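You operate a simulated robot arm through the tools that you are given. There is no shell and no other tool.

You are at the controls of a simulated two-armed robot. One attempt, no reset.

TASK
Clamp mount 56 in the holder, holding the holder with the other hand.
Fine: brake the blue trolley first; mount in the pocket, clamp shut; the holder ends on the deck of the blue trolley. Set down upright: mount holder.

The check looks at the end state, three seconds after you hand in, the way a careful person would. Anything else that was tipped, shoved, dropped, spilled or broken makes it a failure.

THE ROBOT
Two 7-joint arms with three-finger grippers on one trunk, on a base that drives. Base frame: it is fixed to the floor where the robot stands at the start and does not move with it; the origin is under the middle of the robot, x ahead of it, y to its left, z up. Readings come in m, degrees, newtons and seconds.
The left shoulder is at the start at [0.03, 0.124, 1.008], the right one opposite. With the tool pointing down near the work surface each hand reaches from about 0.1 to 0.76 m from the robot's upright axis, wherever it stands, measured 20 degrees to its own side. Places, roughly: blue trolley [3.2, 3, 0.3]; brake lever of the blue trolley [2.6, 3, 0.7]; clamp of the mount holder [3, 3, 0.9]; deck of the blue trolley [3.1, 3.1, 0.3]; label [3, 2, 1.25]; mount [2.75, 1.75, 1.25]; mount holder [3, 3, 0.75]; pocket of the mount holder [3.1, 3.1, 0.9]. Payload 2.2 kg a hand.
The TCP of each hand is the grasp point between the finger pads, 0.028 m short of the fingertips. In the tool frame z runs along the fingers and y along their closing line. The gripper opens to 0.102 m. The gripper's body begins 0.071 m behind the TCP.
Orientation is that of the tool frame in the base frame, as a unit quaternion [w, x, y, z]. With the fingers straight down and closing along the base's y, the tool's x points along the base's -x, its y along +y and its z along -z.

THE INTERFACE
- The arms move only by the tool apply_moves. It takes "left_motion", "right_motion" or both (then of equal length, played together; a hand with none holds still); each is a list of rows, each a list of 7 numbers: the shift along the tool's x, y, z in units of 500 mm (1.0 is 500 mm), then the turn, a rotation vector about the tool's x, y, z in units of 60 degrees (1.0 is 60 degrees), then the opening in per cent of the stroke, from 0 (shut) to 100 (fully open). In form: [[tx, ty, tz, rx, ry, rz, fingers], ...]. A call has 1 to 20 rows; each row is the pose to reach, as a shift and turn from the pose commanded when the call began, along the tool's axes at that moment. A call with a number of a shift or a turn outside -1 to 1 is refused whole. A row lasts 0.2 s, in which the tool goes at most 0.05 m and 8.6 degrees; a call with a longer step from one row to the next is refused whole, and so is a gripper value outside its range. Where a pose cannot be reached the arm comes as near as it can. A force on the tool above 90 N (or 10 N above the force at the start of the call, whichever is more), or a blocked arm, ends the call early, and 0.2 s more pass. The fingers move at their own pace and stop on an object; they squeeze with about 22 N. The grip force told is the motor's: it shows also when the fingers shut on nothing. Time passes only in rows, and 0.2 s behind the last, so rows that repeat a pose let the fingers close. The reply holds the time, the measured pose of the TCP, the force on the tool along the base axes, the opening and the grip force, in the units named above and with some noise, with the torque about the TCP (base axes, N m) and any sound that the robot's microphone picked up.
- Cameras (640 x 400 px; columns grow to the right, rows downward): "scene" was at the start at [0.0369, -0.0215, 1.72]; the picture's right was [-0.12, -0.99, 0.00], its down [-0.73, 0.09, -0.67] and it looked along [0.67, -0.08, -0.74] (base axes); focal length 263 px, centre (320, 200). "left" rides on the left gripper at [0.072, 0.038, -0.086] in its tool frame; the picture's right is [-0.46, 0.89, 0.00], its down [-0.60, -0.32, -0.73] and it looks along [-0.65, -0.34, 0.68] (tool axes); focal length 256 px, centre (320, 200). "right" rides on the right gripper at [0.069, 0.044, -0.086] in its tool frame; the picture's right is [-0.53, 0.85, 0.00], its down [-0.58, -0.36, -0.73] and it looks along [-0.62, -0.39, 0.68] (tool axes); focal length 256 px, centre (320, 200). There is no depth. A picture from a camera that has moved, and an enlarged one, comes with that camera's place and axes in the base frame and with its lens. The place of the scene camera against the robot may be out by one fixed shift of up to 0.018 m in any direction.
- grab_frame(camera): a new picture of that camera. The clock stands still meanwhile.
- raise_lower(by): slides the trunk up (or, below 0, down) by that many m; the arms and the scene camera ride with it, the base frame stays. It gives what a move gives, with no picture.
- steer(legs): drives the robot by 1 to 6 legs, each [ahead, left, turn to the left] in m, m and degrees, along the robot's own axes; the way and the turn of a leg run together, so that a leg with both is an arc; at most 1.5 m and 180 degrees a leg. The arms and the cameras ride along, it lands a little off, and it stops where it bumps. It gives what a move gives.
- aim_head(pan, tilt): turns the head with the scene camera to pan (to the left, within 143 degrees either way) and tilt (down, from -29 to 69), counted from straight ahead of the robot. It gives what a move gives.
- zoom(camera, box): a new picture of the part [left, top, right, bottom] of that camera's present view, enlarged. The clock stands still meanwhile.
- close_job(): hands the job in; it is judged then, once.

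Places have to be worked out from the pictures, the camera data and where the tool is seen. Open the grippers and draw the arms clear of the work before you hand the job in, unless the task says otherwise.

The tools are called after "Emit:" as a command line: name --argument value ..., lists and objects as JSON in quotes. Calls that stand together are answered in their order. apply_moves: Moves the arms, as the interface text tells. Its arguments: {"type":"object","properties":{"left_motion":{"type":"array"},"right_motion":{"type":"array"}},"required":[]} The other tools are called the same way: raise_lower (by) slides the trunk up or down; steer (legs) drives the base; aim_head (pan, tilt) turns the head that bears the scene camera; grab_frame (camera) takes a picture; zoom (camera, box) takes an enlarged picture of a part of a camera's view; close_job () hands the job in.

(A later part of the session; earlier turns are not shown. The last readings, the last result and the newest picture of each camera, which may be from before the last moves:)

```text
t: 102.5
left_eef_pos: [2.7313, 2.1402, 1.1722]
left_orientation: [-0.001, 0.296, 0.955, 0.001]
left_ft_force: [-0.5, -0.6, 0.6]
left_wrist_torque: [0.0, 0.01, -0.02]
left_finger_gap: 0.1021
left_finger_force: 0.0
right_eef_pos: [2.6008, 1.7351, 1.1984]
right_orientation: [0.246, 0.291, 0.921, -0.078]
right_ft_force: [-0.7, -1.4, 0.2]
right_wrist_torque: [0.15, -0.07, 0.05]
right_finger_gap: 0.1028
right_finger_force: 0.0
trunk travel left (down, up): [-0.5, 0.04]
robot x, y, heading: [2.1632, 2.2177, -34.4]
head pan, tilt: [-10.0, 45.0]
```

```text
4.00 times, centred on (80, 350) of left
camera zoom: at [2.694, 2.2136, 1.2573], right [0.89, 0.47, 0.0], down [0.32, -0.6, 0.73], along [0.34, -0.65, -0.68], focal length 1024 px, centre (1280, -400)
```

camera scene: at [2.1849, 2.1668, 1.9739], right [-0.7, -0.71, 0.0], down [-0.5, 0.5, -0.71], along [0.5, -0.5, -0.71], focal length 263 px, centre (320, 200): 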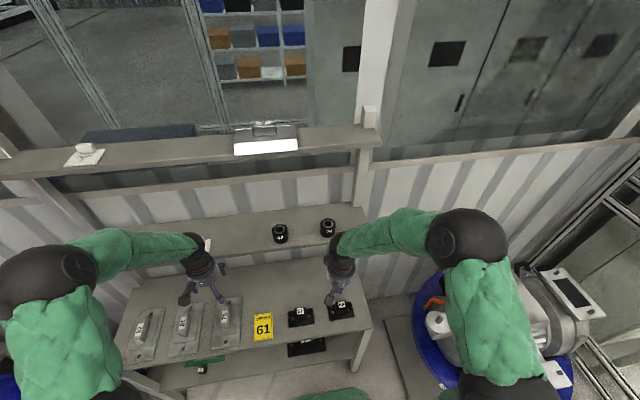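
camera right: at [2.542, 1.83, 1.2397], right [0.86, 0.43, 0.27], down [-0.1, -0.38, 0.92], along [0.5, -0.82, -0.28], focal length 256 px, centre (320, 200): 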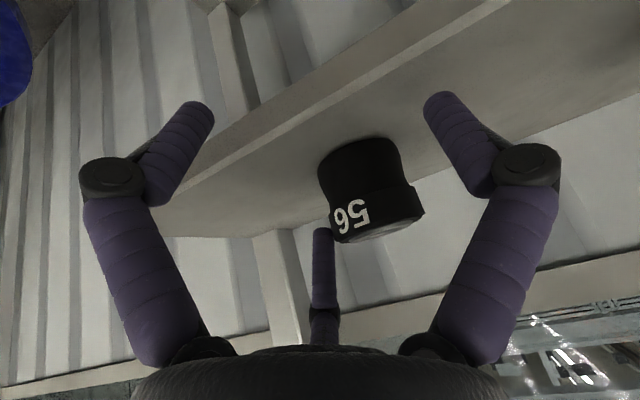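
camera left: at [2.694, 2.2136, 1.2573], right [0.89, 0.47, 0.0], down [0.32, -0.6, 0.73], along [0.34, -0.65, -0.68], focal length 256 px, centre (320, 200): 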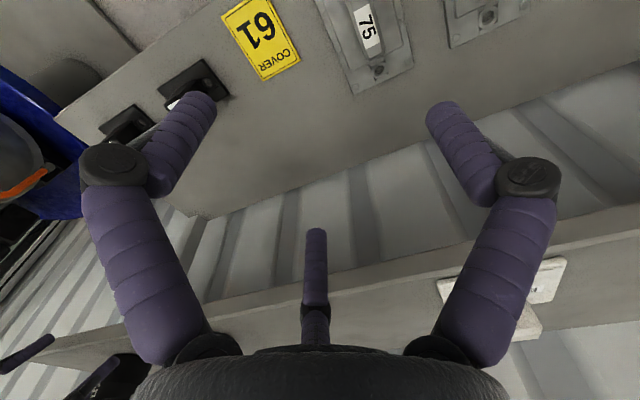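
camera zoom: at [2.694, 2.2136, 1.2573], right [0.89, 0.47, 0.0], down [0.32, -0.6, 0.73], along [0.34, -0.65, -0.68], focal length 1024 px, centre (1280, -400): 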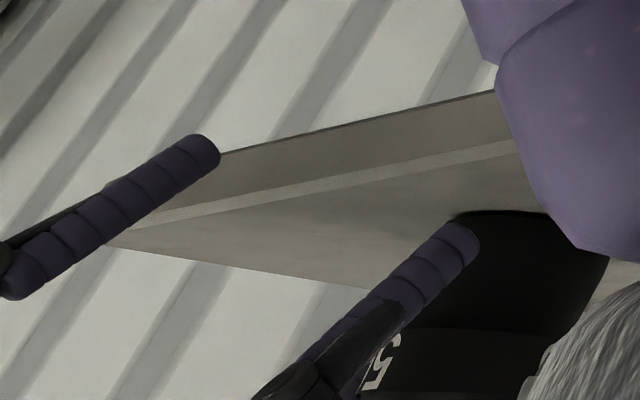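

The hand visibly has three fingers (one on +y, two on the −y side), and the forward one nudged the mount. I back off 3 cm and shift right, so the mount can enter through the gap between the +y finger and the forward finger.

Emit:
apply_moves --right_motion '[[0.026, 0, -0.015, 0, 0, 0, 100], [0.052, 0, -0.03, 0, 0, 0, 100], [0.052, -0.05, -0.03, 0, 0, 0, 100], [0.052, -0.09, -0.03, 0, 0, 0, 100]]'

Emit:
grab_frame --camera "right"

Emit:
zoom --camera "scene" --box '[290, 200, 386, 260]'

```text
t: 103.5
left_eef_pos: [2.7304, 2.1414, 1.1716]
left_orientation: [0.0, 0.298, 0.955, 0.0]
left_ft_force: [-0.1, 0.0, -0.1]
left_wrist_torque: [0.0, 0.02, 0.01]
left_finger_gap: 0.1022
left_finger_force: 0.1
right_eef_pos: [2.55, 1.7174, 1.1995]
right_orientation: [0.248, 0.289, 0.921, -0.079]
right_ft_force: [0.3, -0.4, 0.1]
right_wrist_torque: [0.04, -0.02, -0.01]
right_finger_gap: 0.1024
right_finger_force: 0.1
trunk travel left (down, up): [-0.5, 0.04]
robot x, y, heading: [2.1605, 2.2166, -34.6]
head pan, tilt: [-10.0, 45.0]
```

```text
taken
camera right: at [2.49, 1.8123, 1.2403], right [0.86, 0.43, 0.27], down [-0.1, -0.38, 0.92], along [0.5, -0.82, -0.28], focal length 256 px, centre (320, 200)
```

right: 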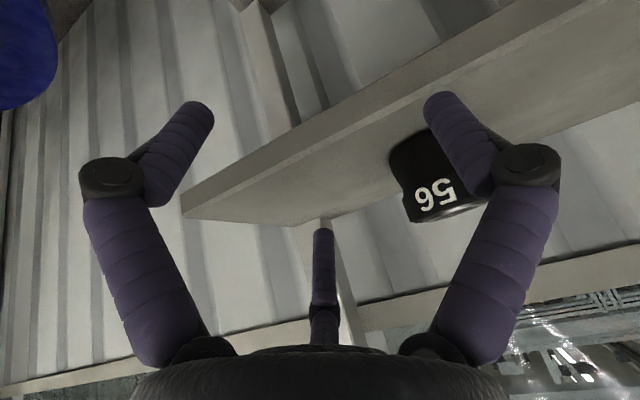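

```text
6.67 times, centred on (338, 230) of scene
camera zoom: at [2.1844, 2.1666, 1.9738], right [-0.7, -0.71, 0.0], down [-0.5, 0.5, -0.71], along [0.5, -0.5, -0.71], focal length 1756 px, centre (200, 0)
```

zoom: 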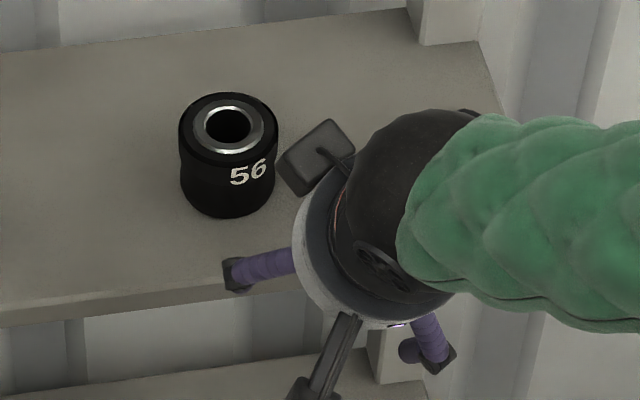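

Scene and wrist views now put the mount about 0.086 m ahead and 0.047 m left of the TCP. I shift left a little and then go in diagonally; first about half the way.

Emit:
apply_moves --right_motion '[[0, 0.036, 0, 0, 0, 0, 100], [-0.04, 0.052, 0.023, 0, 0, 0, 100], [-0.08, 0.067, 0.047, 0, 0, 0, 100]]'

Emit:
grab_frame --camera "right"

Emit:
zoom --camera "scene" --box '[290, 200, 386, 260]'

```text
t: 104.3
left_eef_pos: [2.7304, 2.1415, 1.1724]
left_orientation: [0.0, 0.297, 0.955, 0.0]
left_ft_force: [1.0, 0.2, -1.5]
left_wrist_torque: [-0.03, 0.02, 0.01]
left_finger_gap: 0.1018
left_finger_force: 0.1
right_eef_pos: [2.6076, 1.7189, 1.199]
right_orientation: [0.247, 0.29, 0.921, -0.079]
right_ft_force: [0.1, -0.1, 0.7]
right_wrist_torque: [0.01, 0.03, -0.04]
right_finger_gap: 0.1021
right_finger_force: 0.0
trunk travel left (down, up): [-0.5, 0.04]
robot x, y, heading: [2.1618, 2.2169, -34.5]
head pan, tilt: [-10.0, 45.0]
```

```text
taken
camera right: at [2.5486, 1.813, 1.24], right [0.86, 0.43, 0.27], down [-0.1, -0.37, 0.92], along [0.5, -0.82, -0.28], focal length 256 px, centre (320, 200)
```

right: 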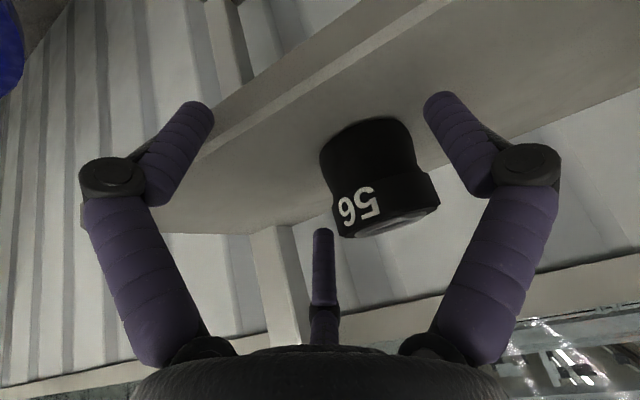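

```text
6.67 times, centred on (338, 230) of scene
camera zoom: at [2.186, 2.1666, 1.9738], right [-0.7, -0.71, 0.0], down [-0.5, 0.5, -0.71], along [0.5, -0.5, -0.71], focal length 1756 px, centre (200, 0)
```

zoom: 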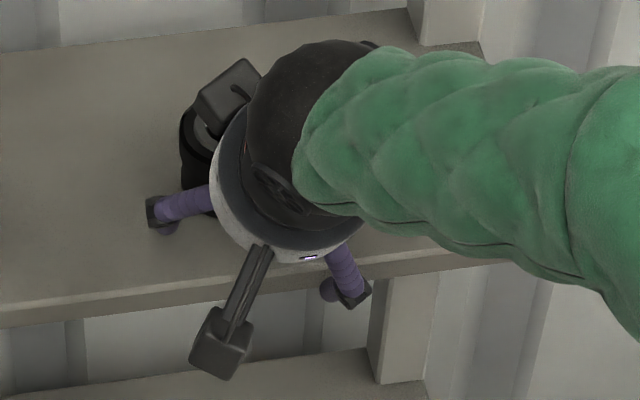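

The mount is untouched and now about 0.04 m ahead and 0.017 m left of the TCP. I finish the approach.

Emit:
apply_moves --right_motion '[[-0.035, 0.017, 0.02, 0, 0, 0, 100], [-0.069, 0.034, 0.04, 0, 0, 0, 100]]'

Emit:
grab_frame --camera "right"

Emit:
zoom --camera "scene" --box '[290, 200, 386, 260]'

```text
t: 104.9
left_eef_pos: [2.7206, 2.1463, 1.1753]
left_orientation: [0.003, 0.3, 0.954, -0.001]
left_ft_force: [0.0, -0.2, -0.2]
left_wrist_torque: [-0.03, 0.06, -0.03]
left_finger_gap: 0.1018
left_finger_force: 0.0
right_eef_pos: [2.6143, 1.7156, 1.1953]
right_orientation: [0.224, 0.299, 0.924, -0.084]
right_ft_force: [-65.4, 17.8, 41.3]
right_wrist_torque: [0.77, 3.31, -1.1]
right_finger_gap: 0.1031
right_finger_force: 0.2
trunk travel left (down, up): [-0.5, 0.04]
robot x, y, heading: [2.1587, 2.2211, -34.9]
head pan, tilt: [-10.0, 45.0]
stopped in row 2 (right hand): the force on the tool passed its limit at 105 N (the readings are from after the stop); the commanded pose is now the measured one
```

```text
taken
camera right: at [2.5586, 1.8119, 1.2389], right [0.88, 0.41, 0.23], down [-0.07, -0.38, 0.92], along [0.46, -0.83, -0.31], focal length 256 px, centre (320, 200)
```

right: 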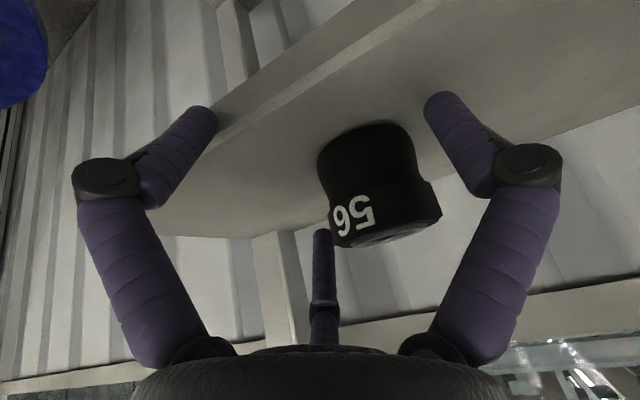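

```text
6.67 times, centred on (338, 230) of scene
camera zoom: at [2.1713, 2.1779, 1.9748], right [-0.71, -0.71, 0.0], down [-0.5, 0.5, -0.71], along [0.5, -0.5, -0.7], focal length 1756 px, centre (200, 0)
```

zoom: 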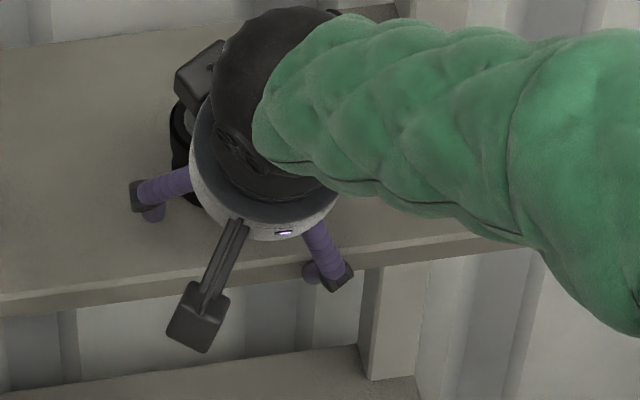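

I hit the shelf edge: with the pitch, the rear finger dips below the shelf surface. I retreat along the same way and straighten the hand to tool-down; I'll come in level from lower shoulder height instead.

Emit:
apply_moves --right_motion '[[0.04, -0.021, -0.031, 0, 0, 0, 100], [0.079, -0.043, -0.063, 0, 0, 0, 100], [0.13, -0.05, -0.1, 0, 0.11, 0, 100], [0.18, -0.06, -0.14, 0, 0.22, 0, 100], [0.22, -0.065, -0.17, 0, 0.33, 0, 100], [0.255, -0.07, -0.2, 0, 0.43, 0, 100]]'

Emit:
grab_frame --camera "scene"

Emit:
zoom --camera "scene" --box '[290, 200, 386, 260]'

```text
t: 106.3
left_eef_pos: [2.7299, 2.1401, 1.1718]
left_orientation: [-0.001, 0.298, 0.955, 0.0]
left_ft_force: [-0.3, -0.3, -0.7]
left_wrist_torque: [0.03, 0.03, -0.02]
left_finger_gap: 0.102
left_finger_force: 0.0
right_eef_pos: [2.4781, 1.7779, 1.2191]
right_orientation: [0.017, 0.304, 0.952, -0.011]
right_ft_force: [-0.6, 0.6, -0.4]
right_wrist_torque: [0.02, 0.03, 0.05]
right_finger_gap: 0.1022
right_finger_force: 0.1
trunk travel left (down, up): [-0.5, 0.04]
robot x, y, heading: [2.1608, 2.2194, -34.6]
head pan, tilt: [-10.0, 45.0]
```

```text
taken
camera scene: at [2.1842, 2.1665, 1.9738], right [-0.7, -0.71, 0.0], down [-0.5, 0.5, -0.71], along [0.5, -0.5, -0.71], focal length 263 px, centre (320, 200)
```

scene: 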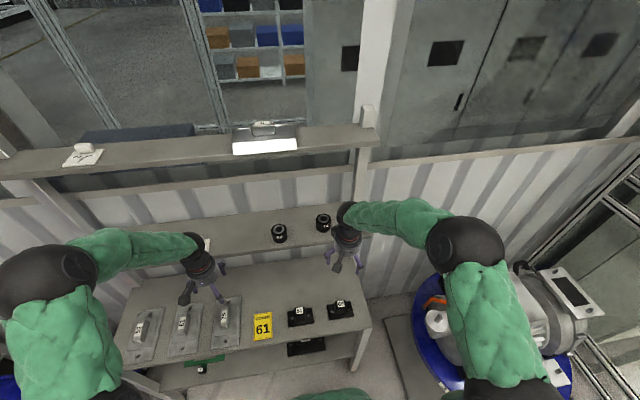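

```text
6.67 times, centred on (338, 230) of scene
camera zoom: at [2.1842, 2.1665, 1.9738], right [-0.7, -0.71, 0.0], down [-0.5, 0.5, -0.71], along [0.5, -0.5, -0.71], focal length 1756 px, centre (200, 0)
```

zoom: 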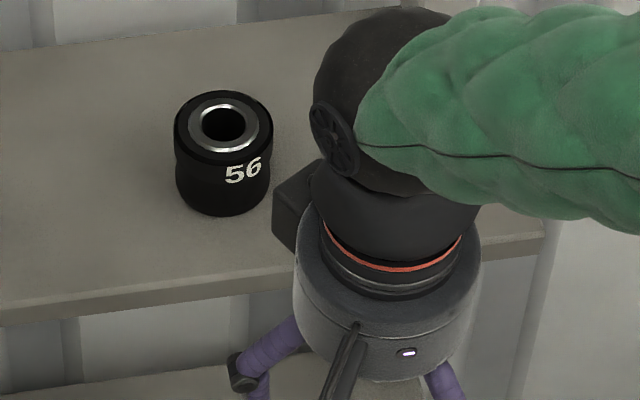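

The mount stands upright, barely moved, at about (2.65, 1.71) with its top near z=1.22. I lower the trunk 0.1 m for a flatter forearm, bring the hand level to z≈1.207 and check the view.

Emit:
raise_lower --by -0.1

Emit:
apply_moves --right_motion '[[0, 0, -0.06, 0, 0.01, 0, 100], [0, 0, -0.12, 0, 0.02, 0, 100], [0, 0, -0.178, 0, 0.03, 0, 100], [-0.06, 0.008, -0.178, 0, 0.03, 0, 100], [-0.11, 0.014, -0.178, 0, 0.03, 0, 100]]'

Emit:
grab_frame --camera "right"

Emit:
grab_frame --camera "scene"

```text
t: 107.6
left_eef_pos: [2.7285, 2.1392, 1.0726]
left_orientation: [0.0, 0.298, 0.954, 0.0]
left_ft_force: [0.7, 0.2, -0.1]
left_wrist_torque: [-0.02, -0.01, 0.04]
left_finger_gap: 0.102
left_finger_force: 0.0
right_eef_pos: [2.4785, 1.778, 1.1196]
right_orientation: [0.019, 0.305, 0.952, -0.012]
right_ft_force: [-1.4, -0.4, -0.1]
right_wrist_torque: [0.01, 0.01, 0.01]
right_finger_gap: 0.1021
right_finger_force: 0.0
trunk travel left (down, up): [-0.4, 0.14]
robot x, y, heading: [2.1616, 2.2161, -34.9]
head pan, tilt: [-10.0, 45.0]
```

```text
t: 108.8
left_eef_pos: [2.7277, 2.1405, 1.0717]
left_orientation: [0.0, 0.3, 0.954, -0.001]
left_ft_force: [0.1, -0.4, -0.2]
left_wrist_torque: [-0.01, -0.02, 0.0]
left_finger_gap: 0.1019
left_finger_force: 0.0
right_eef_pos: [2.5258, 1.7539, 1.2115]
right_orientation: [0.002, 0.306, 0.952, -0.007]
right_ft_force: [0.6, -0.6, 0.3]
right_wrist_torque: [0.01, 0.0, -0.02]
right_finger_gap: 0.1022
right_finger_force: 0.1
trunk travel left (down, up): [-0.4, 0.14]
robot x, y, heading: [2.1598, 2.2204, -34.8]
head pan, tilt: [-10.0, 45.0]
```

```text
taken
camera right: at [2.4942, 1.8312, 1.2964], right [0.93, 0.38, 0.0], down [0.26, -0.62, 0.74], along [0.28, -0.69, -0.67], focal length 256 px, centre (320, 200)
```

right: 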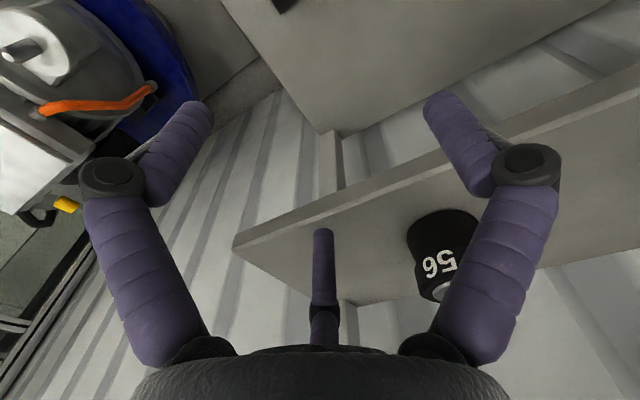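

```text
taken
camera scene: at [2.1835, 2.1671, 1.8738], right [-0.7, -0.71, 0.0], down [-0.5, 0.5, -0.71], along [0.5, -0.5, -0.71], focal length 263 px, centre (320, 200)
```

scene: 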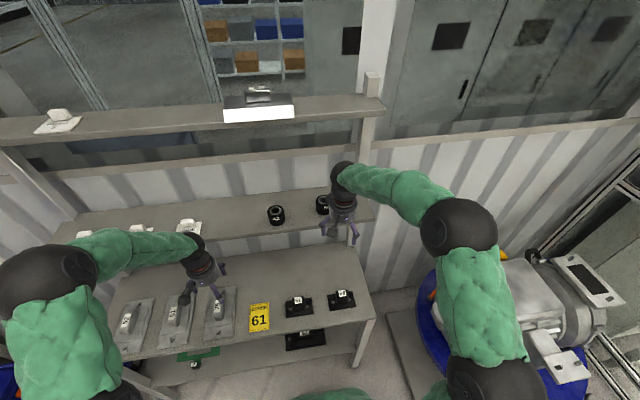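

The hand is level and free of the upper shelf; the mount is about 0.127 m ahead and 0.035 m left. I go in two thirds of the way on the diagonal and check.

Emit:
apply_moves --right_motion '[[-0.06, 0.017, 0.004, 0, 0, 0, 100], [-0.12, 0.033, 0.008, 0, 0, 0, 100], [-0.17, 0.047, 0.008, 0, 0, 0, 100]]'

Emit:
grab_frame --camera "right"

Emit:
zoom --camera "scene" --box '[280, 150, 408, 250]'

```text
t: 109.6
left_eef_pos: [2.7302, 2.1411, 1.0718]
left_orientation: [0.0, 0.299, 0.954, 0.001]
left_ft_force: [0.2, 0.6, -0.8]
left_wrist_torque: [0.02, 0.01, -0.01]
left_finger_gap: 0.1019
left_finger_force: 0.1
right_eef_pos: [2.609, 1.7231, 1.2072]
right_orientation: [0.003, 0.306, 0.952, -0.007]
right_ft_force: [0.4, -0.3, 0.5]
right_wrist_torque: [0.01, 0.02, 0.02]
right_finger_gap: 0.1019
right_finger_force: 0.0
trunk travel left (down, up): [-0.4, 0.14]
robot x, y, heading: [2.162, 2.2212, -34.9]
head pan, tilt: [-10.0, 45.0]
```

```text
taken
camera right: at [2.5779, 1.8003, 1.2928], right [0.93, 0.38, -0.01], down [0.26, -0.62, 0.74], along [0.28, -0.69, -0.67], focal length 256 px, centre (320, 200)
```

right: 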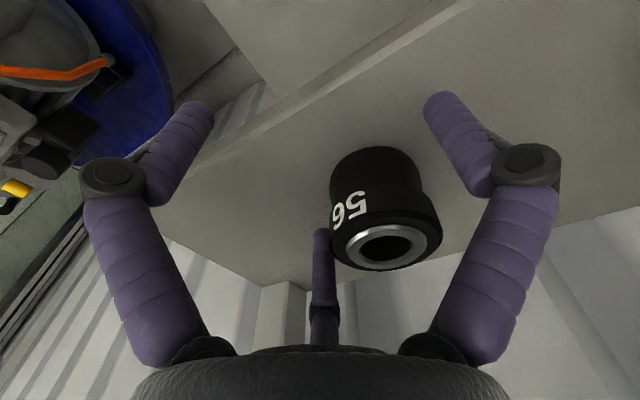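

```text
4.00 times, centred on (344, 200) of scene
camera zoom: at [2.1846, 2.1669, 1.8738], right [-0.7, -0.71, 0.0], down [-0.5, 0.5, -0.71], along [0.5, -0.5, -0.71], focal length 1053 px, centre (224, 200)
```

zoom: 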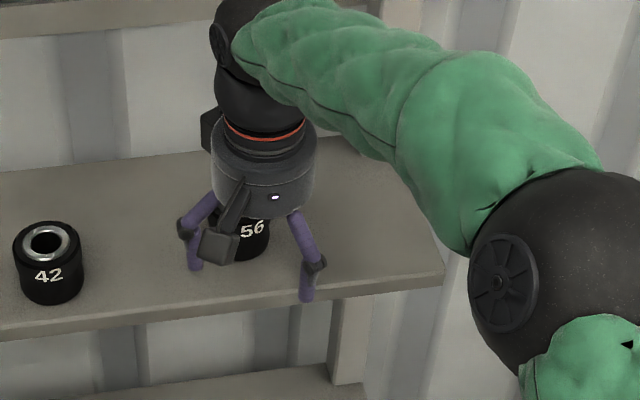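

The mount's top centre is 0.048 m ahead and 0.013 m left of the TCP, 1 cm above it. I go the rest of the way.

Emit:
apply_moves --right_motion '[[-0.048, 0.013, 0, 0, 0, 0, 100], [-0.094, 0.026, 0, 0, 0, 0, 100]]'

Emit:
grab_frame --camera "right"

```text
t: 110.2
left_eef_pos: [2.7292, 2.1394, 1.0711]
left_orientation: [0.0, 0.299, 0.954, 0.0]
left_ft_force: [-0.8, 0.0, -0.2]
left_wrist_torque: [0.03, -0.04, -0.02]
left_finger_gap: 0.1022
left_finger_force: 0.1
right_eef_pos: [2.655, 1.7067, 1.2079]
right_orientation: [0.003, 0.305, 0.952, -0.007]
right_ft_force: [-0.3, 0.7, 0.4]
right_wrist_torque: [0.01, 0.02, -0.01]
right_finger_gap: 0.102
right_finger_force: 0.1
trunk travel left (down, up): [-0.4, 0.14]
robot x, y, heading: [2.1607, 2.2175, -34.3]
head pan, tilt: [-10.0, 45.0]
```

```text
taken
camera right: at [2.624, 1.7842, 1.2936], right [0.93, 0.38, 0.0], down [0.26, -0.62, 0.74], along [0.28, -0.69, -0.67], focal length 256 px, centre (320, 200)
```

right: 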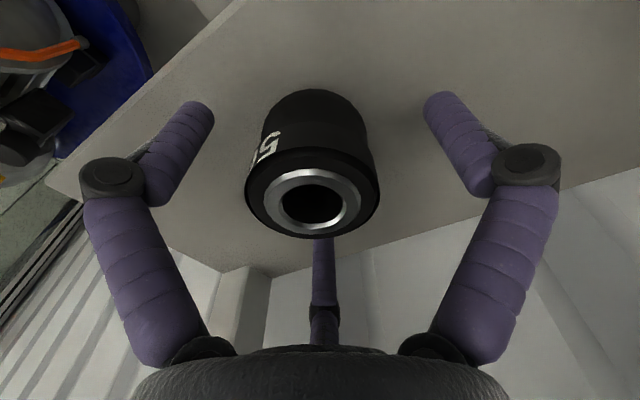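

The mount is centred between the fingers. I lower 6 mm and close on it.

Emit:
apply_moves --right_motion '[[0, -0.006, 0.012, 0, 0, 0, 100], [0, -0.006, 0.012, 0, 0, 0, 70], [0, -0.006, 0.012, 0, 0, 0, 40], [0, -0.006, 0.012, 0, 0, 0, 20], [0, -0.006, 0.012, 0, 0, 0, 0], [0, -0.006, 0.012, 0, 0, 0, 0]]'

Emit:
grab_frame --camera "right"

```text
t: 111.6
left_eef_pos: [2.7303, 2.1417, 1.072]
left_orientation: [0.001, 0.299, 0.954, 0.0]
left_ft_force: [1.1, 0.0, -0.4]
left_wrist_torque: [0.01, 0.02, -0.01]
left_finger_gap: 0.1018
left_finger_force: 0.0
right_eef_pos: [2.6522, 1.7057, 1.2025]
right_orientation: [0.004, 0.305, 0.952, -0.007]
right_ft_force: [0.5, 2.2, 1.5]
right_wrist_torque: [0.1, 0.08, -0.1]
right_finger_gap: 0.0576
right_finger_force: 22.0
trunk travel left (down, up): [-0.4, 0.14]
robot x, y, heading: [2.1587, 2.218, -34.9]
head pan, tilt: [-10.0, 45.0]
```

```text
taken
camera right: at [2.6213, 1.7826, 1.2879], right [0.93, 0.38, 0.0], down [0.26, -0.62, 0.74], along [0.28, -0.69, -0.67], focal length 256 px, centre (320, 200)
```

right: 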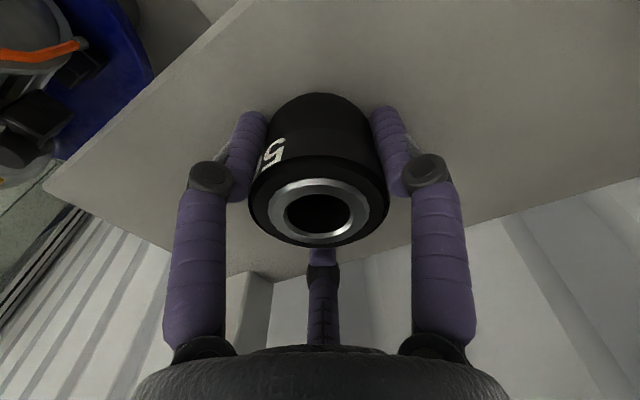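

Held at a 0.0576 m gap. I lift it 2.5 cm and draw it straight back out of the shelf.

Emit:
apply_moves --right_motion '[[0, 0, -0.025, 0, 0, 0, 0], [0, 0, -0.05, 0, 0, 0, 0], [0.06, 0, -0.05, 0, 0, 0, 0], [0.13, 0, -0.05, 0, 0, 0, 0], [0.21, 0, -0.05, 0, 0, 0, 0], [0.3, 0, -0.05, 0, 0, 0, 0], [0.39, 0, -0.05, 0, 0, 0, 0]]'

Emit:
grab_frame --camera "right"

Emit:
grab_frame --camera "scene"

```text
t: 113.2
left_eef_pos: [2.728, 2.1405, 1.0734]
left_orientation: [0.001, 0.298, 0.954, 0.0]
left_ft_force: [0.0, 0.0, 0.4]
left_wrist_torque: [-0.01, -0.02, -0.03]
left_finger_gap: 0.1019
left_finger_force: 0.1
right_eef_pos: [2.4917, 1.8207, 1.2257]
right_orientation: [0.005, 0.305, 0.952, -0.007]
right_ft_force: [-1.6, 0.6, -4.3]
right_wrist_torque: [-0.01, -0.02, 0.01]
right_finger_gap: 0.0572
right_finger_force: 22.1
trunk travel left (down, up): [-0.4, 0.14]
robot x, y, heading: [2.1577, 2.2186, -34.7]
head pan, tilt: [-10.0, 45.0]
```

```text
taken
camera right: at [2.4606, 1.8979, 1.3104], right [0.93, 0.38, 0.0], down [0.25, -0.62, 0.74], along [0.28, -0.69, -0.67], focal length 256 px, centre (320, 200)
```

right: 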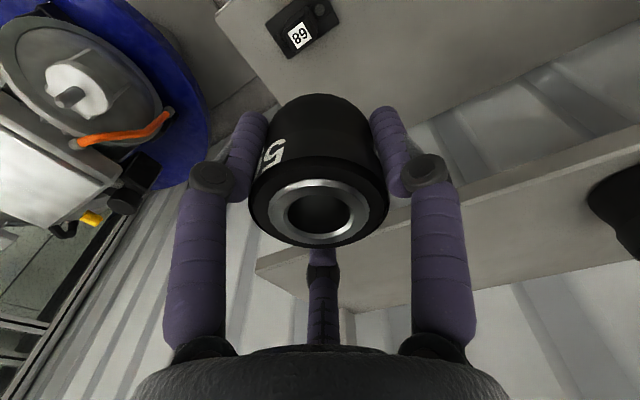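

```text
taken
camera scene: at [2.1811, 2.1683, 1.8739], right [-0.7, -0.71, 0.0], down [-0.5, 0.5, -0.71], along [0.5, -0.5, -0.71], focal length 263 px, centre (320, 200)
```

scene: 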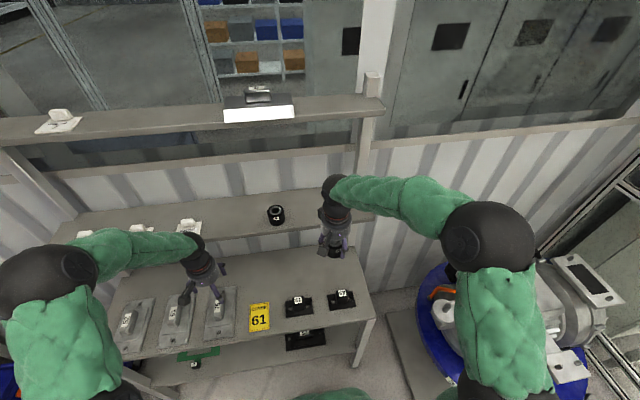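

56 is held well, upright. Now I back away from the shelf and slide left to stand at the trolley's push-handle end, hands kept high.

Emit:
steer --legs '[[-0.5, 0, 0], [0, 1.2, 0]]'

Emit:
aim_head --pan 0 --tilt 45

Emit:
grab_frame --camera "scene"

Emit:
zoom --camera "scene" --box '[256, 130, 384, 230]'

```text
t: 121.9
left_eef_pos: [2.9978, 3.4303, 1.072]
left_orientation: [-0.001, 0.292, 0.956, 0.0]
left_ft_force: [-0.6, -0.6, -0.7]
left_wrist_torque: [0.01, 0.02, -0.01]
left_finger_gap: 0.102
left_finger_force: 0.0
right_eef_pos: [2.7678, 3.1054, 1.2246]
right_orientation: [0.004, 0.3, 0.954, -0.008]
right_ft_force: [-0.9, -0.2, -4.6]
right_wrist_torque: [0.0, -0.02, 0.04]
right_finger_gap: 0.0561
right_finger_force: 21.6
trunk travel left (down, up): [-0.4, 0.14]
robot x, y, heading: [2.4319, 3.5004, -34.1]
head pan, tilt: [-10.0, 45.0]
```

```text
t: 122.6
left_eef_pos: [2.9987, 3.4302, 1.0725]
left_orientation: [0.0, 0.293, 0.956, 0.0]
left_ft_force: [0.7, -0.5, -0.4]
left_wrist_torque: [-0.03, 0.01, 0.01]
left_finger_gap: 0.1019
left_finger_force: 0.0
right_eef_pos: [2.7675, 3.1063, 1.2245]
right_orientation: [0.003, 0.3, 0.954, -0.008]
right_ft_force: [0.1, 0.1, -4.0]
right_wrist_torque: [0.05, 0.02, 0.0]
right_finger_gap: 0.0562
right_finger_force: 21.4
trunk travel left (down, up): [-0.4, 0.14]
robot x, y, heading: [2.4297, 3.4986, -34.1]
head pan, tilt: [0.0, 45.0]
```

```text
taken
camera scene: at [2.4615, 3.4603, 1.8738], right [-0.56, -0.83, 0.0], down [-0.59, 0.4, -0.71], along [0.59, -0.4, -0.71], focal length 263 px, centre (320, 200)
```

scene: 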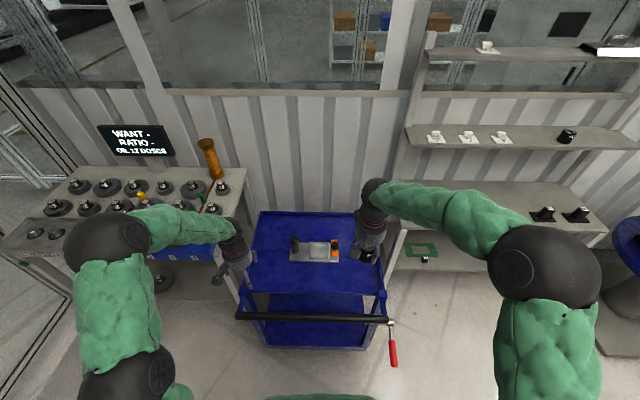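

```text
4.00 times, centred on (320, 180) of scene
camera zoom: at [2.4615, 3.4603, 1.8738], right [-0.56, -0.83, 0.0], down [-0.59, 0.4, -0.71], along [0.59, -0.4, -0.71], focal length 1053 px, centre (320, 280)
```

zoom: 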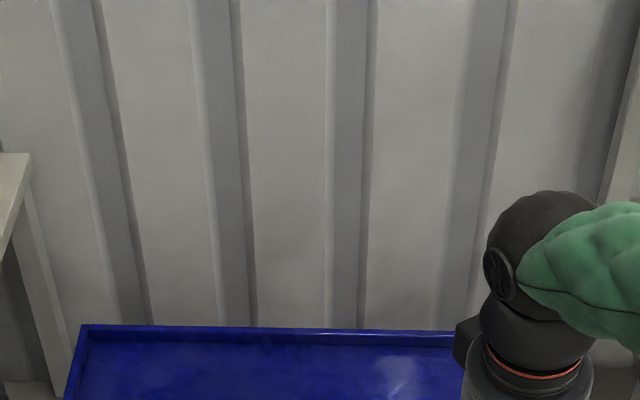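

I'm square to the trolley's handle end with the holder straight ahead. I zoom in on the holder.

Emit:
zoom --camera "scene" --box '[272, 222, 368, 282]'

Emit:
zoom --camera "scene" --box '[220, 200, 420, 400]'

Emit:
grab_frame --camera "left"

Emit:
grab_frame --camera "right"

```text
6.67 times, centred on (320, 252) of scene
camera zoom: at [2.4615, 3.4603, 1.8738], right [-0.56, -0.83, 0.0], down [-0.59, 0.4, -0.71], along [0.59, -0.4, -0.71], focal length 1756 px, centre (320, -147)
```

zoom: 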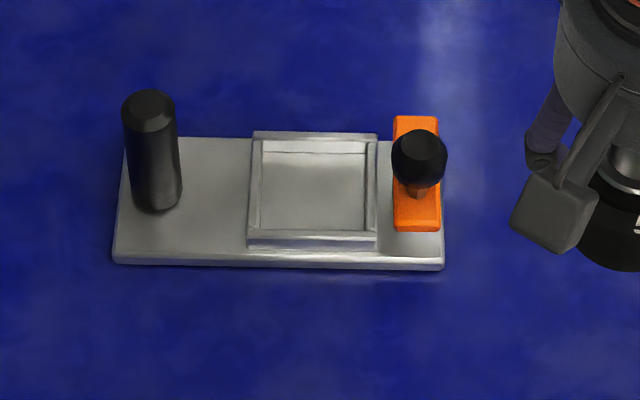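

```text
2.00 times, centred on (320, 300) of scene
camera zoom: at [2.4615, 3.4603, 1.8738], right [-0.56, -0.83, 0.0], down [-0.59, 0.4, -0.71], along [0.59, -0.4, -0.71], focal length 527 px, centre (320, 0)
```

zoom: 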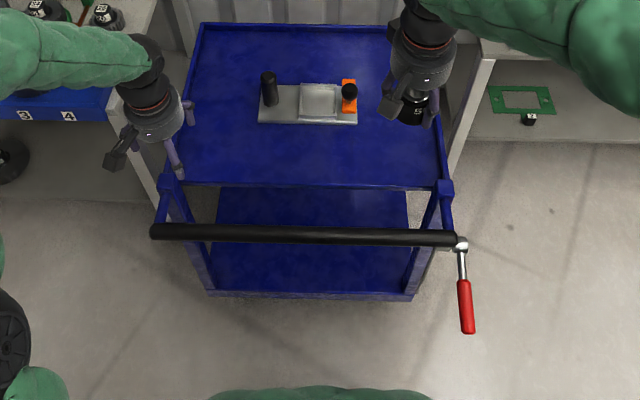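

```text
taken
camera left: at [2.9604, 3.5023, 1.1577], right [0.88, 0.47, 0.0], down [0.32, -0.6, 0.73], along [0.35, -0.64, -0.68], focal length 256 px, centre (320, 200)
```

left: 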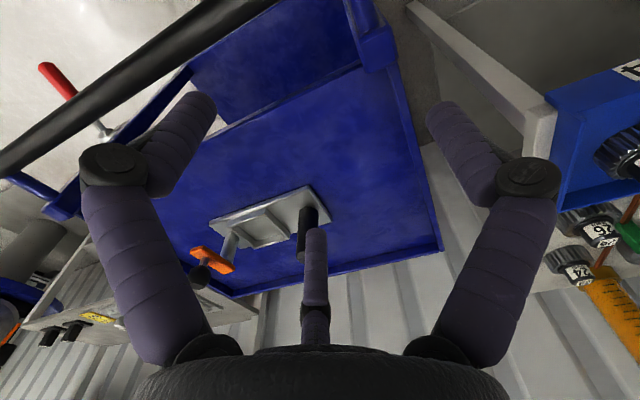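

```text
taken
camera right: at [2.7354, 3.1824, 1.3098], right [0.92, 0.39, 0.0], down [0.26, -0.62, 0.74], along [0.29, -0.68, -0.67], focal length 256 px, centre (320, 200)
```

right: 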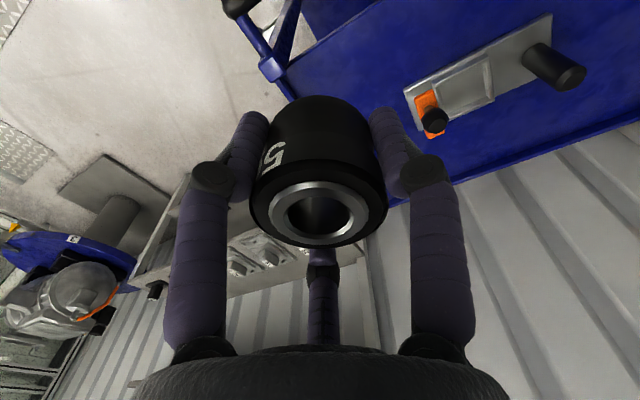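

I zoom the right wrist camera onto the holder for a second sight line.

Emit:
zoom --camera "right" --box '[390, 0, 630, 150]'

Emit:
zoom --camera "left" --box '[170, 160, 350, 310]'

```text
2.67 times, centred on (510, 75) of right
camera zoom: at [2.7354, 3.1824, 1.3098], right [0.92, 0.39, 0.0], down [0.26, -0.62, 0.74], along [0.29, -0.68, -0.67], focal length 683 px, centre (-187, 533)
```

zoom: 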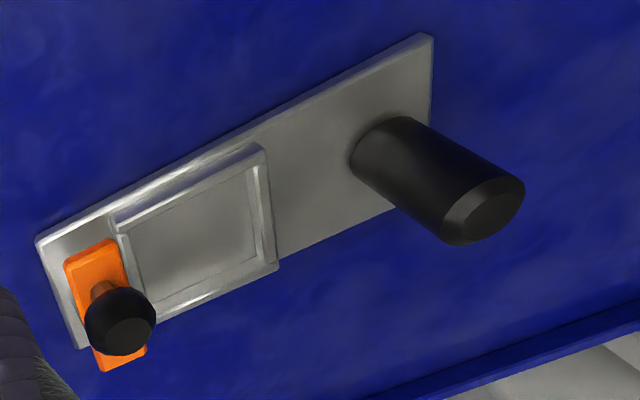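

```text
2.67 times, centred on (260, 235) of left
camera zoom: at [2.9604, 3.5023, 1.1577], right [0.88, 0.47, 0.0], down [0.32, -0.6, 0.73], along [0.35, -0.64, -0.68], focal length 683 px, centre (480, 107)
```

zoom: 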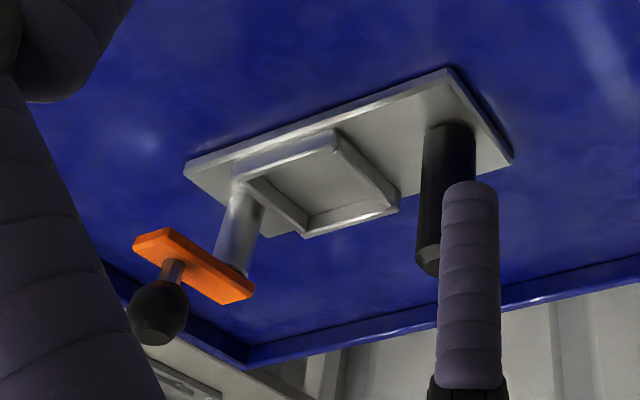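

Cross-sighting with both wrist cameras puts the pocket at (3.05, 3.094, ≈0.865), the black grip's top at (3.108, 3.181, 0.955), the knob at (2.972, 3.060, 0.964) and the bar pivot at (3.015, 3.028). I move 0.1 m closer and turn the left hand 90° for gripping the black handle from the left.

Emit:
steer --legs '[[0.1, 0, 0]]'

Emit:
apply_moves --left_motion '[[0, 0.02, -0.02, 0, 0, 0.125, 100], [0, 0.04, -0.04, 0, 0, 0.25, 100], [0, 0.05, -0.06, 0, 0, 0.375, 100], [0, 0.05, -0.06, 0, 0, 0.5, 100], [0, 0.05, -0.06, 0, 0, 0.625, 100], [0, 0.05, -0.06, 0, 0, 0.75, 100]]'

Emit:
apply_moves --left_motion '[[0, 0, 0, 0, 0, 0.125, 100], [0, 0, 0, 0, 0, 0.25, 100], [0, 0, 0, 0, 0, 0.375, 100], [0, 0, 0, 0, 0, 0.5, 100], [0, 0, 0, 0, 0, 0.625, 100], [0, 0, 0, 0, 0, 0.75, 100]]'

Emit:
grab_frame --camera "scene"

Emit:
grab_frame --camera "left"

```text
t: 123.8
left_eef_pos: [3.0802, 3.3728, 1.0721]
left_orientation: [-0.001, 0.293, 0.956, 0.0]
left_ft_force: [-0.3, -0.8, 0.0]
left_wrist_torque: [0.04, 0.02, 0.03]
left_finger_gap: 0.1021
left_finger_force: 0.1
right_eef_pos: [2.8509, 3.0493, 1.2239]
right_orientation: [0.002, 0.3, 0.954, -0.007]
right_ft_force: [-0.5, -0.5, -4.4]
right_wrist_torque: [0.04, 0.0, 0.02]
right_finger_gap: 0.0565
right_finger_force: 21.9
trunk travel left (down, up): [-0.4, 0.14]
robot x, y, heading: [2.5129, 3.4434, -34.3]
head pan, tilt: [0.0, 45.0]
```

```text
t: 125.2
left_eef_pos: [3.0942, 3.3936, 1.1023]
left_orientation: [0.0, 0.637, 0.77, 0.001]
left_ft_force: [-0.2, -0.2, 0.0]
left_wrist_torque: [0.02, 0.01, 0.01]
left_finger_gap: 0.1019
left_finger_force: 0.0
right_eef_pos: [2.8496, 3.0509, 1.2244]
right_orientation: [0.003, 0.3, 0.954, -0.008]
right_ft_force: [0.4, 0.0, -4.4]
right_wrist_torque: [0.01, 0.03, -0.01]
right_finger_gap: 0.0561
right_finger_force: 22.1
trunk travel left (down, up): [-0.4, 0.14]
robot x, y, heading: [2.5147, 3.4442, -34.1]
head pan, tilt: [0.0, 45.0]
```

```text
t: 126.5
left_eef_pos: [3.0959, 3.3943, 1.1004]
left_orientation: [-0.001, 0.884, 0.468, 0.0]
left_ft_force: [-0.4, 0.9, -0.3]
left_wrist_torque: [0.0, 0.0, -0.02]
left_finger_gap: 0.1022
left_finger_force: 0.1
right_eef_pos: [2.8502, 3.0507, 1.224]
right_orientation: [0.003, 0.3, 0.954, -0.007]
right_ft_force: [0.6, -0.5, -4.0]
right_wrist_torque: [0.0, -0.03, 0.0]
right_finger_gap: 0.0561
right_finger_force: 22.6
trunk travel left (down, up): [-0.4, 0.14]
robot x, y, heading: [2.5152, 3.4494, -34.1]
head pan, tilt: [0.0, 45.0]
```

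```text
taken
camera scene: at [2.5438, 3.4048, 1.8738], right [-0.56, -0.83, 0.0], down [-0.59, 0.4, -0.71], along [0.59, -0.4, -0.71], focal length 263 px, centre (320, 200)
```

scene: 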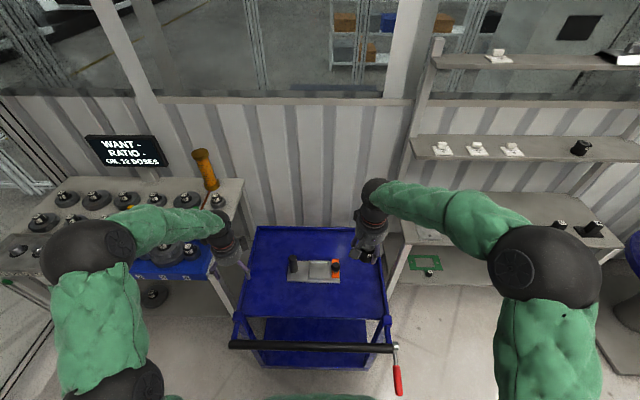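

```text
taken
camera left: at [3.1674, 3.4339, 1.1873], right [0.47, -0.88, 0.0], down [-0.6, -0.32, 0.73], along [-0.65, -0.34, -0.68], focal length 256 px, centre (320, 200)
```

left: 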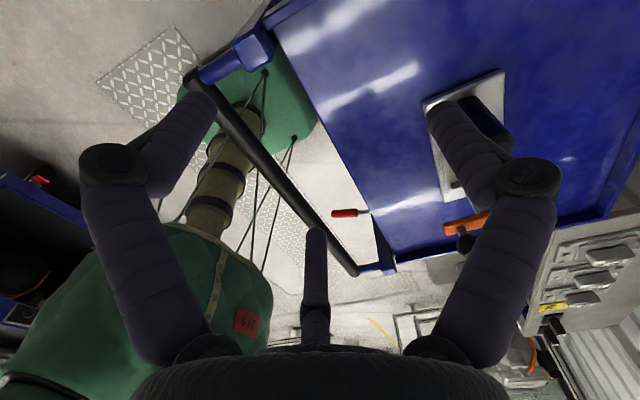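

The robot's own base is clear of the trolley. I now lean the left hand 45° and bring it to a pre-grasp left-above the black handle.

Emit:
apply_moves --left_motion '[[-0.028, 0.043, 0.02, 0, -0.125, 0, 100], [-0.056, 0.086, 0.05, 0, -0.25, 0, 100], [-0.084, 0.13, 0.08, 0, -0.375, 0, 100], [-0.112, 0.173, 0.11, 0, -0.5, 0, 100], [-0.14, 0.216, 0.145, 0, -0.625, 0, 100], [-0.169, 0.26, 0.18, 0, -0.75, 0, 100]]'

Emit:
grab_frame --camera "left"

Emit:
grab_frame --camera "scene"

```text
t: 128.0
left_eef_pos: [3.156, 3.2508, 1.0112]
left_orientation: [0.18, 0.816, 0.434, -0.338]
left_ft_force: [0.5, -0.1, 0.4]
left_wrist_torque: [0.02, 0.0, -0.03]
left_finger_gap: 0.1019
left_finger_force: 0.0
right_eef_pos: [2.8519, 3.0489, 1.2233]
right_orientation: [0.001, 0.299, 0.954, -0.008]
right_ft_force: [0.4, -0.5, -4.5]
right_wrist_torque: [0.02, 0.05, 0.03]
right_finger_gap: 0.056
right_finger_force: 22.0
trunk travel left (down, up): [-0.4, 0.14]
robot x, y, heading: [2.5142, 3.4463, -33.8]
head pan, tilt: [0.0, 45.0]
```

```text
taken
camera left: at [3.2511, 3.3234, 1.0206], right [0.55, -0.77, 0.33], down [-0.21, 0.25, 0.94], along [-0.81, -0.59, -0.02], focal length 256 px, centre (320, 200)
```

left: 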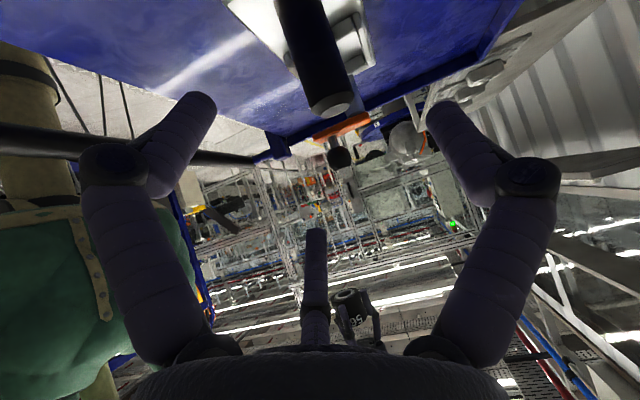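

```text
taken
camera scene: at [2.5458, 3.404, 1.8737], right [-0.56, -0.83, 0.0], down [-0.59, 0.4, -0.71], along [0.58, -0.4, -0.71], focal length 263 px, centre (320, 200)
```

scene: 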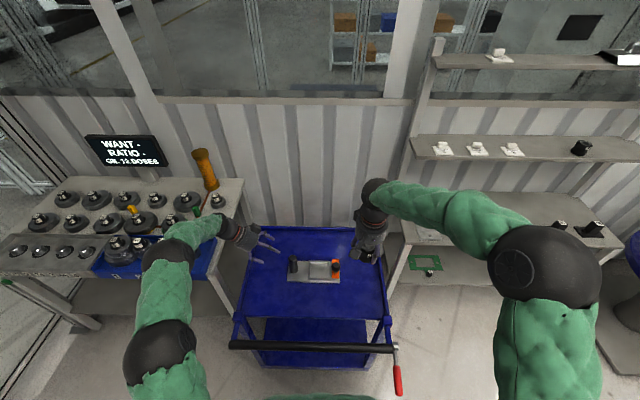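

The handle's top appears within a few mm of where I expected. I advance 0.115 m along the tool axis onto it.

Emit:
apply_moves --left_motion '[[0, 0, 0.08, 0, 0, 0, 100], [0, 0, 0.16, 0, 0, 0, 100], [0, 0, 0.23, 0, 0, 0, 100]]'

Emit:
grab_frame --camera "left"

```text
t: 128.8
left_eef_pos: [3.1092, 3.1844, 0.9302]
left_orientation: [0.18, 0.815, 0.434, -0.338]
left_ft_force: [-0.3, -0.3, -0.2]
left_wrist_torque: [0.02, 0.01, -0.04]
left_finger_gap: 0.1021
left_finger_force: 0.1
right_eef_pos: [2.85, 3.0495, 1.224]
right_orientation: [0.003, 0.299, 0.954, -0.007]
right_ft_force: [-0.2, 0.6, -5.1]
right_wrist_torque: [0.02, 0.03, 0.03]
right_finger_gap: 0.0557
right_finger_force: 21.7
trunk travel left (down, up): [-0.4, 0.14]
robot x, y, heading: [2.5145, 3.4461, -34.1]
head pan, tilt: [0.0, 45.0]
```

```text
taken
camera left: at [3.2035, 3.2567, 0.9404], right [0.55, -0.77, 0.33], down [-0.21, 0.25, 0.94], along [-0.81, -0.59, -0.03], focal length 256 px, centre (320, 200)
```

left: 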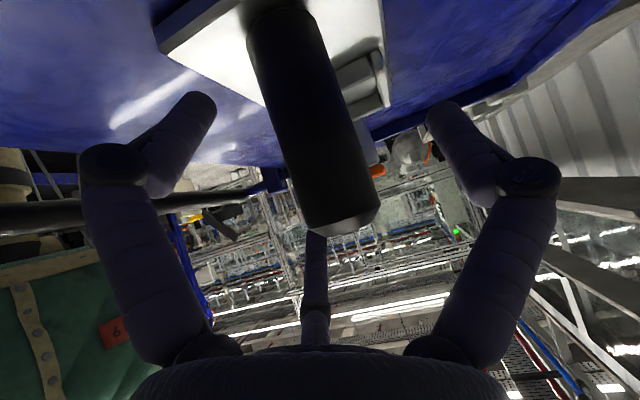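

The handle is at TCP depth, ~5 mm off-centre; I correct that and close the left gripper on it.

Emit:
apply_moves --left_motion '[[0, 0.01, 0, 0, 0, 0, 100], [0, 0.01, 0, 0, 0, 0, 60], [0, 0.01, 0, 0, 0, 0, 40], [0, 0.01, 0, 0, 0, 0, 20], [0, 0.01, 0, 0, 0, 0, 0], [0, 0.01, 0, 0, 0, 0, 0]]'

Emit:
grab_frame --camera "left"

Emit:
zoom --camera "scene" --box '[260, 230, 388, 310]'

Emit:
grab_frame --camera "right"

```text
t: 130.2
left_eef_pos: [3.1124, 3.1818, 0.9318]
left_orientation: [0.179, 0.816, 0.432, -0.338]
left_ft_force: [-0.6, -0.5, 2.6]
left_wrist_torque: [0.12, -0.09, -0.02]
left_finger_gap: 0.048
left_finger_force: 21.8
right_eef_pos: [2.8494, 3.0498, 1.2245]
right_orientation: [0.003, 0.301, 0.954, -0.008]
right_ft_force: [-0.8, 0.6, -4.6]
right_wrist_torque: [-0.02, 0.02, -0.03]
right_finger_gap: 0.0558
right_finger_force: 22.1
trunk travel left (down, up): [-0.4, 0.14]
robot x, y, heading: [2.514, 3.4446, -33.9]
head pan, tilt: [0.0, 45.0]
```

```text
taken
camera left: at [3.2077, 3.2544, 0.9408], right [0.55, -0.77, 0.33], down [-0.21, 0.25, 0.94], along [-0.81, -0.59, -0.02], focal length 256 px, centre (320, 200)
```

left: 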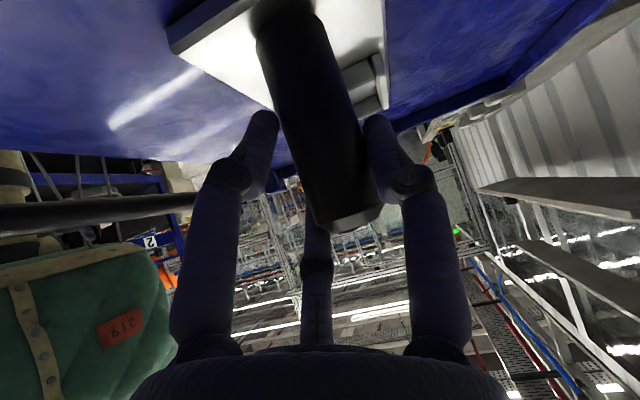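

```text
5.00 times, centred on (324, 270) of scene
camera zoom: at [2.5435, 3.4048, 1.8738], right [-0.56, -0.83, 0.0], down [-0.59, 0.4, -0.71], along [0.59, -0.4, -0.71], focal length 1317 px, centre (300, -150)
```

zoom: 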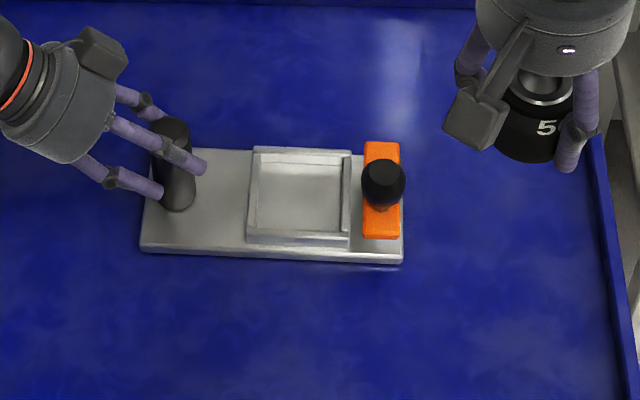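

```text
taken
camera right: at [2.8172, 3.1266, 1.3099], right [0.92, 0.39, 0.0], down [0.26, -0.62, 0.74], along [0.28, -0.68, -0.67], focal length 256 px, centre (320, 200)
```

right: 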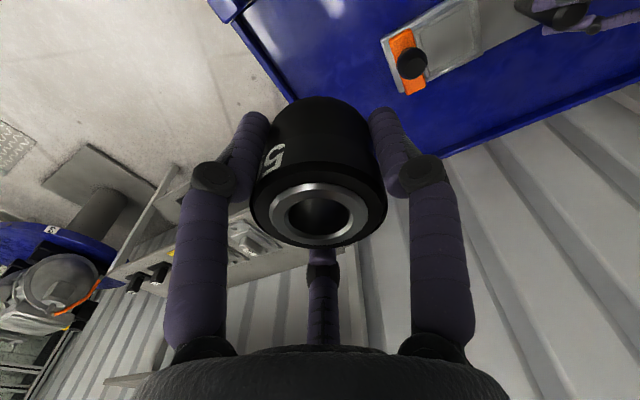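

The left hand holds the handle. I zoom in again with the right wrist camera to re-measure pocket and knob.

Emit:
zoom --camera "right" --box '[370, 0, 530, 100]'

Emit:
zoom --camera "left" --box '[240, 0, 480, 180]'

```text
4.00 times, centred on (450, 50) of right
camera zoom: at [2.8172, 3.1266, 1.3099], right [0.92, 0.39, 0.0], down [0.26, -0.62, 0.74], along [0.28, -0.68, -0.67], focal length 1024 px, centre (-200, 800)
```

zoom: 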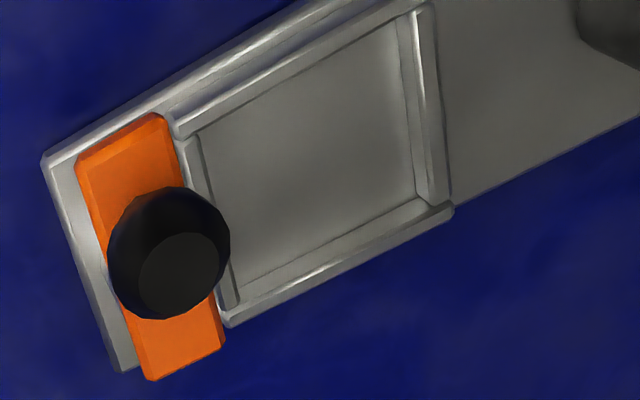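

```text
2.22 times, centred on (360, 90) of left
camera zoom: at [3.2077, 3.2544, 0.9408], right [0.55, -0.77, 0.33], down [-0.21, 0.25, 0.94], along [-0.81, -0.59, -0.02], focal length 569 px, centre (231, 444)
```

zoom: 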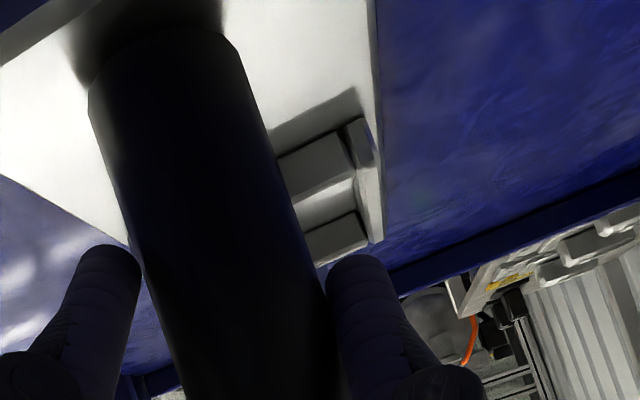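

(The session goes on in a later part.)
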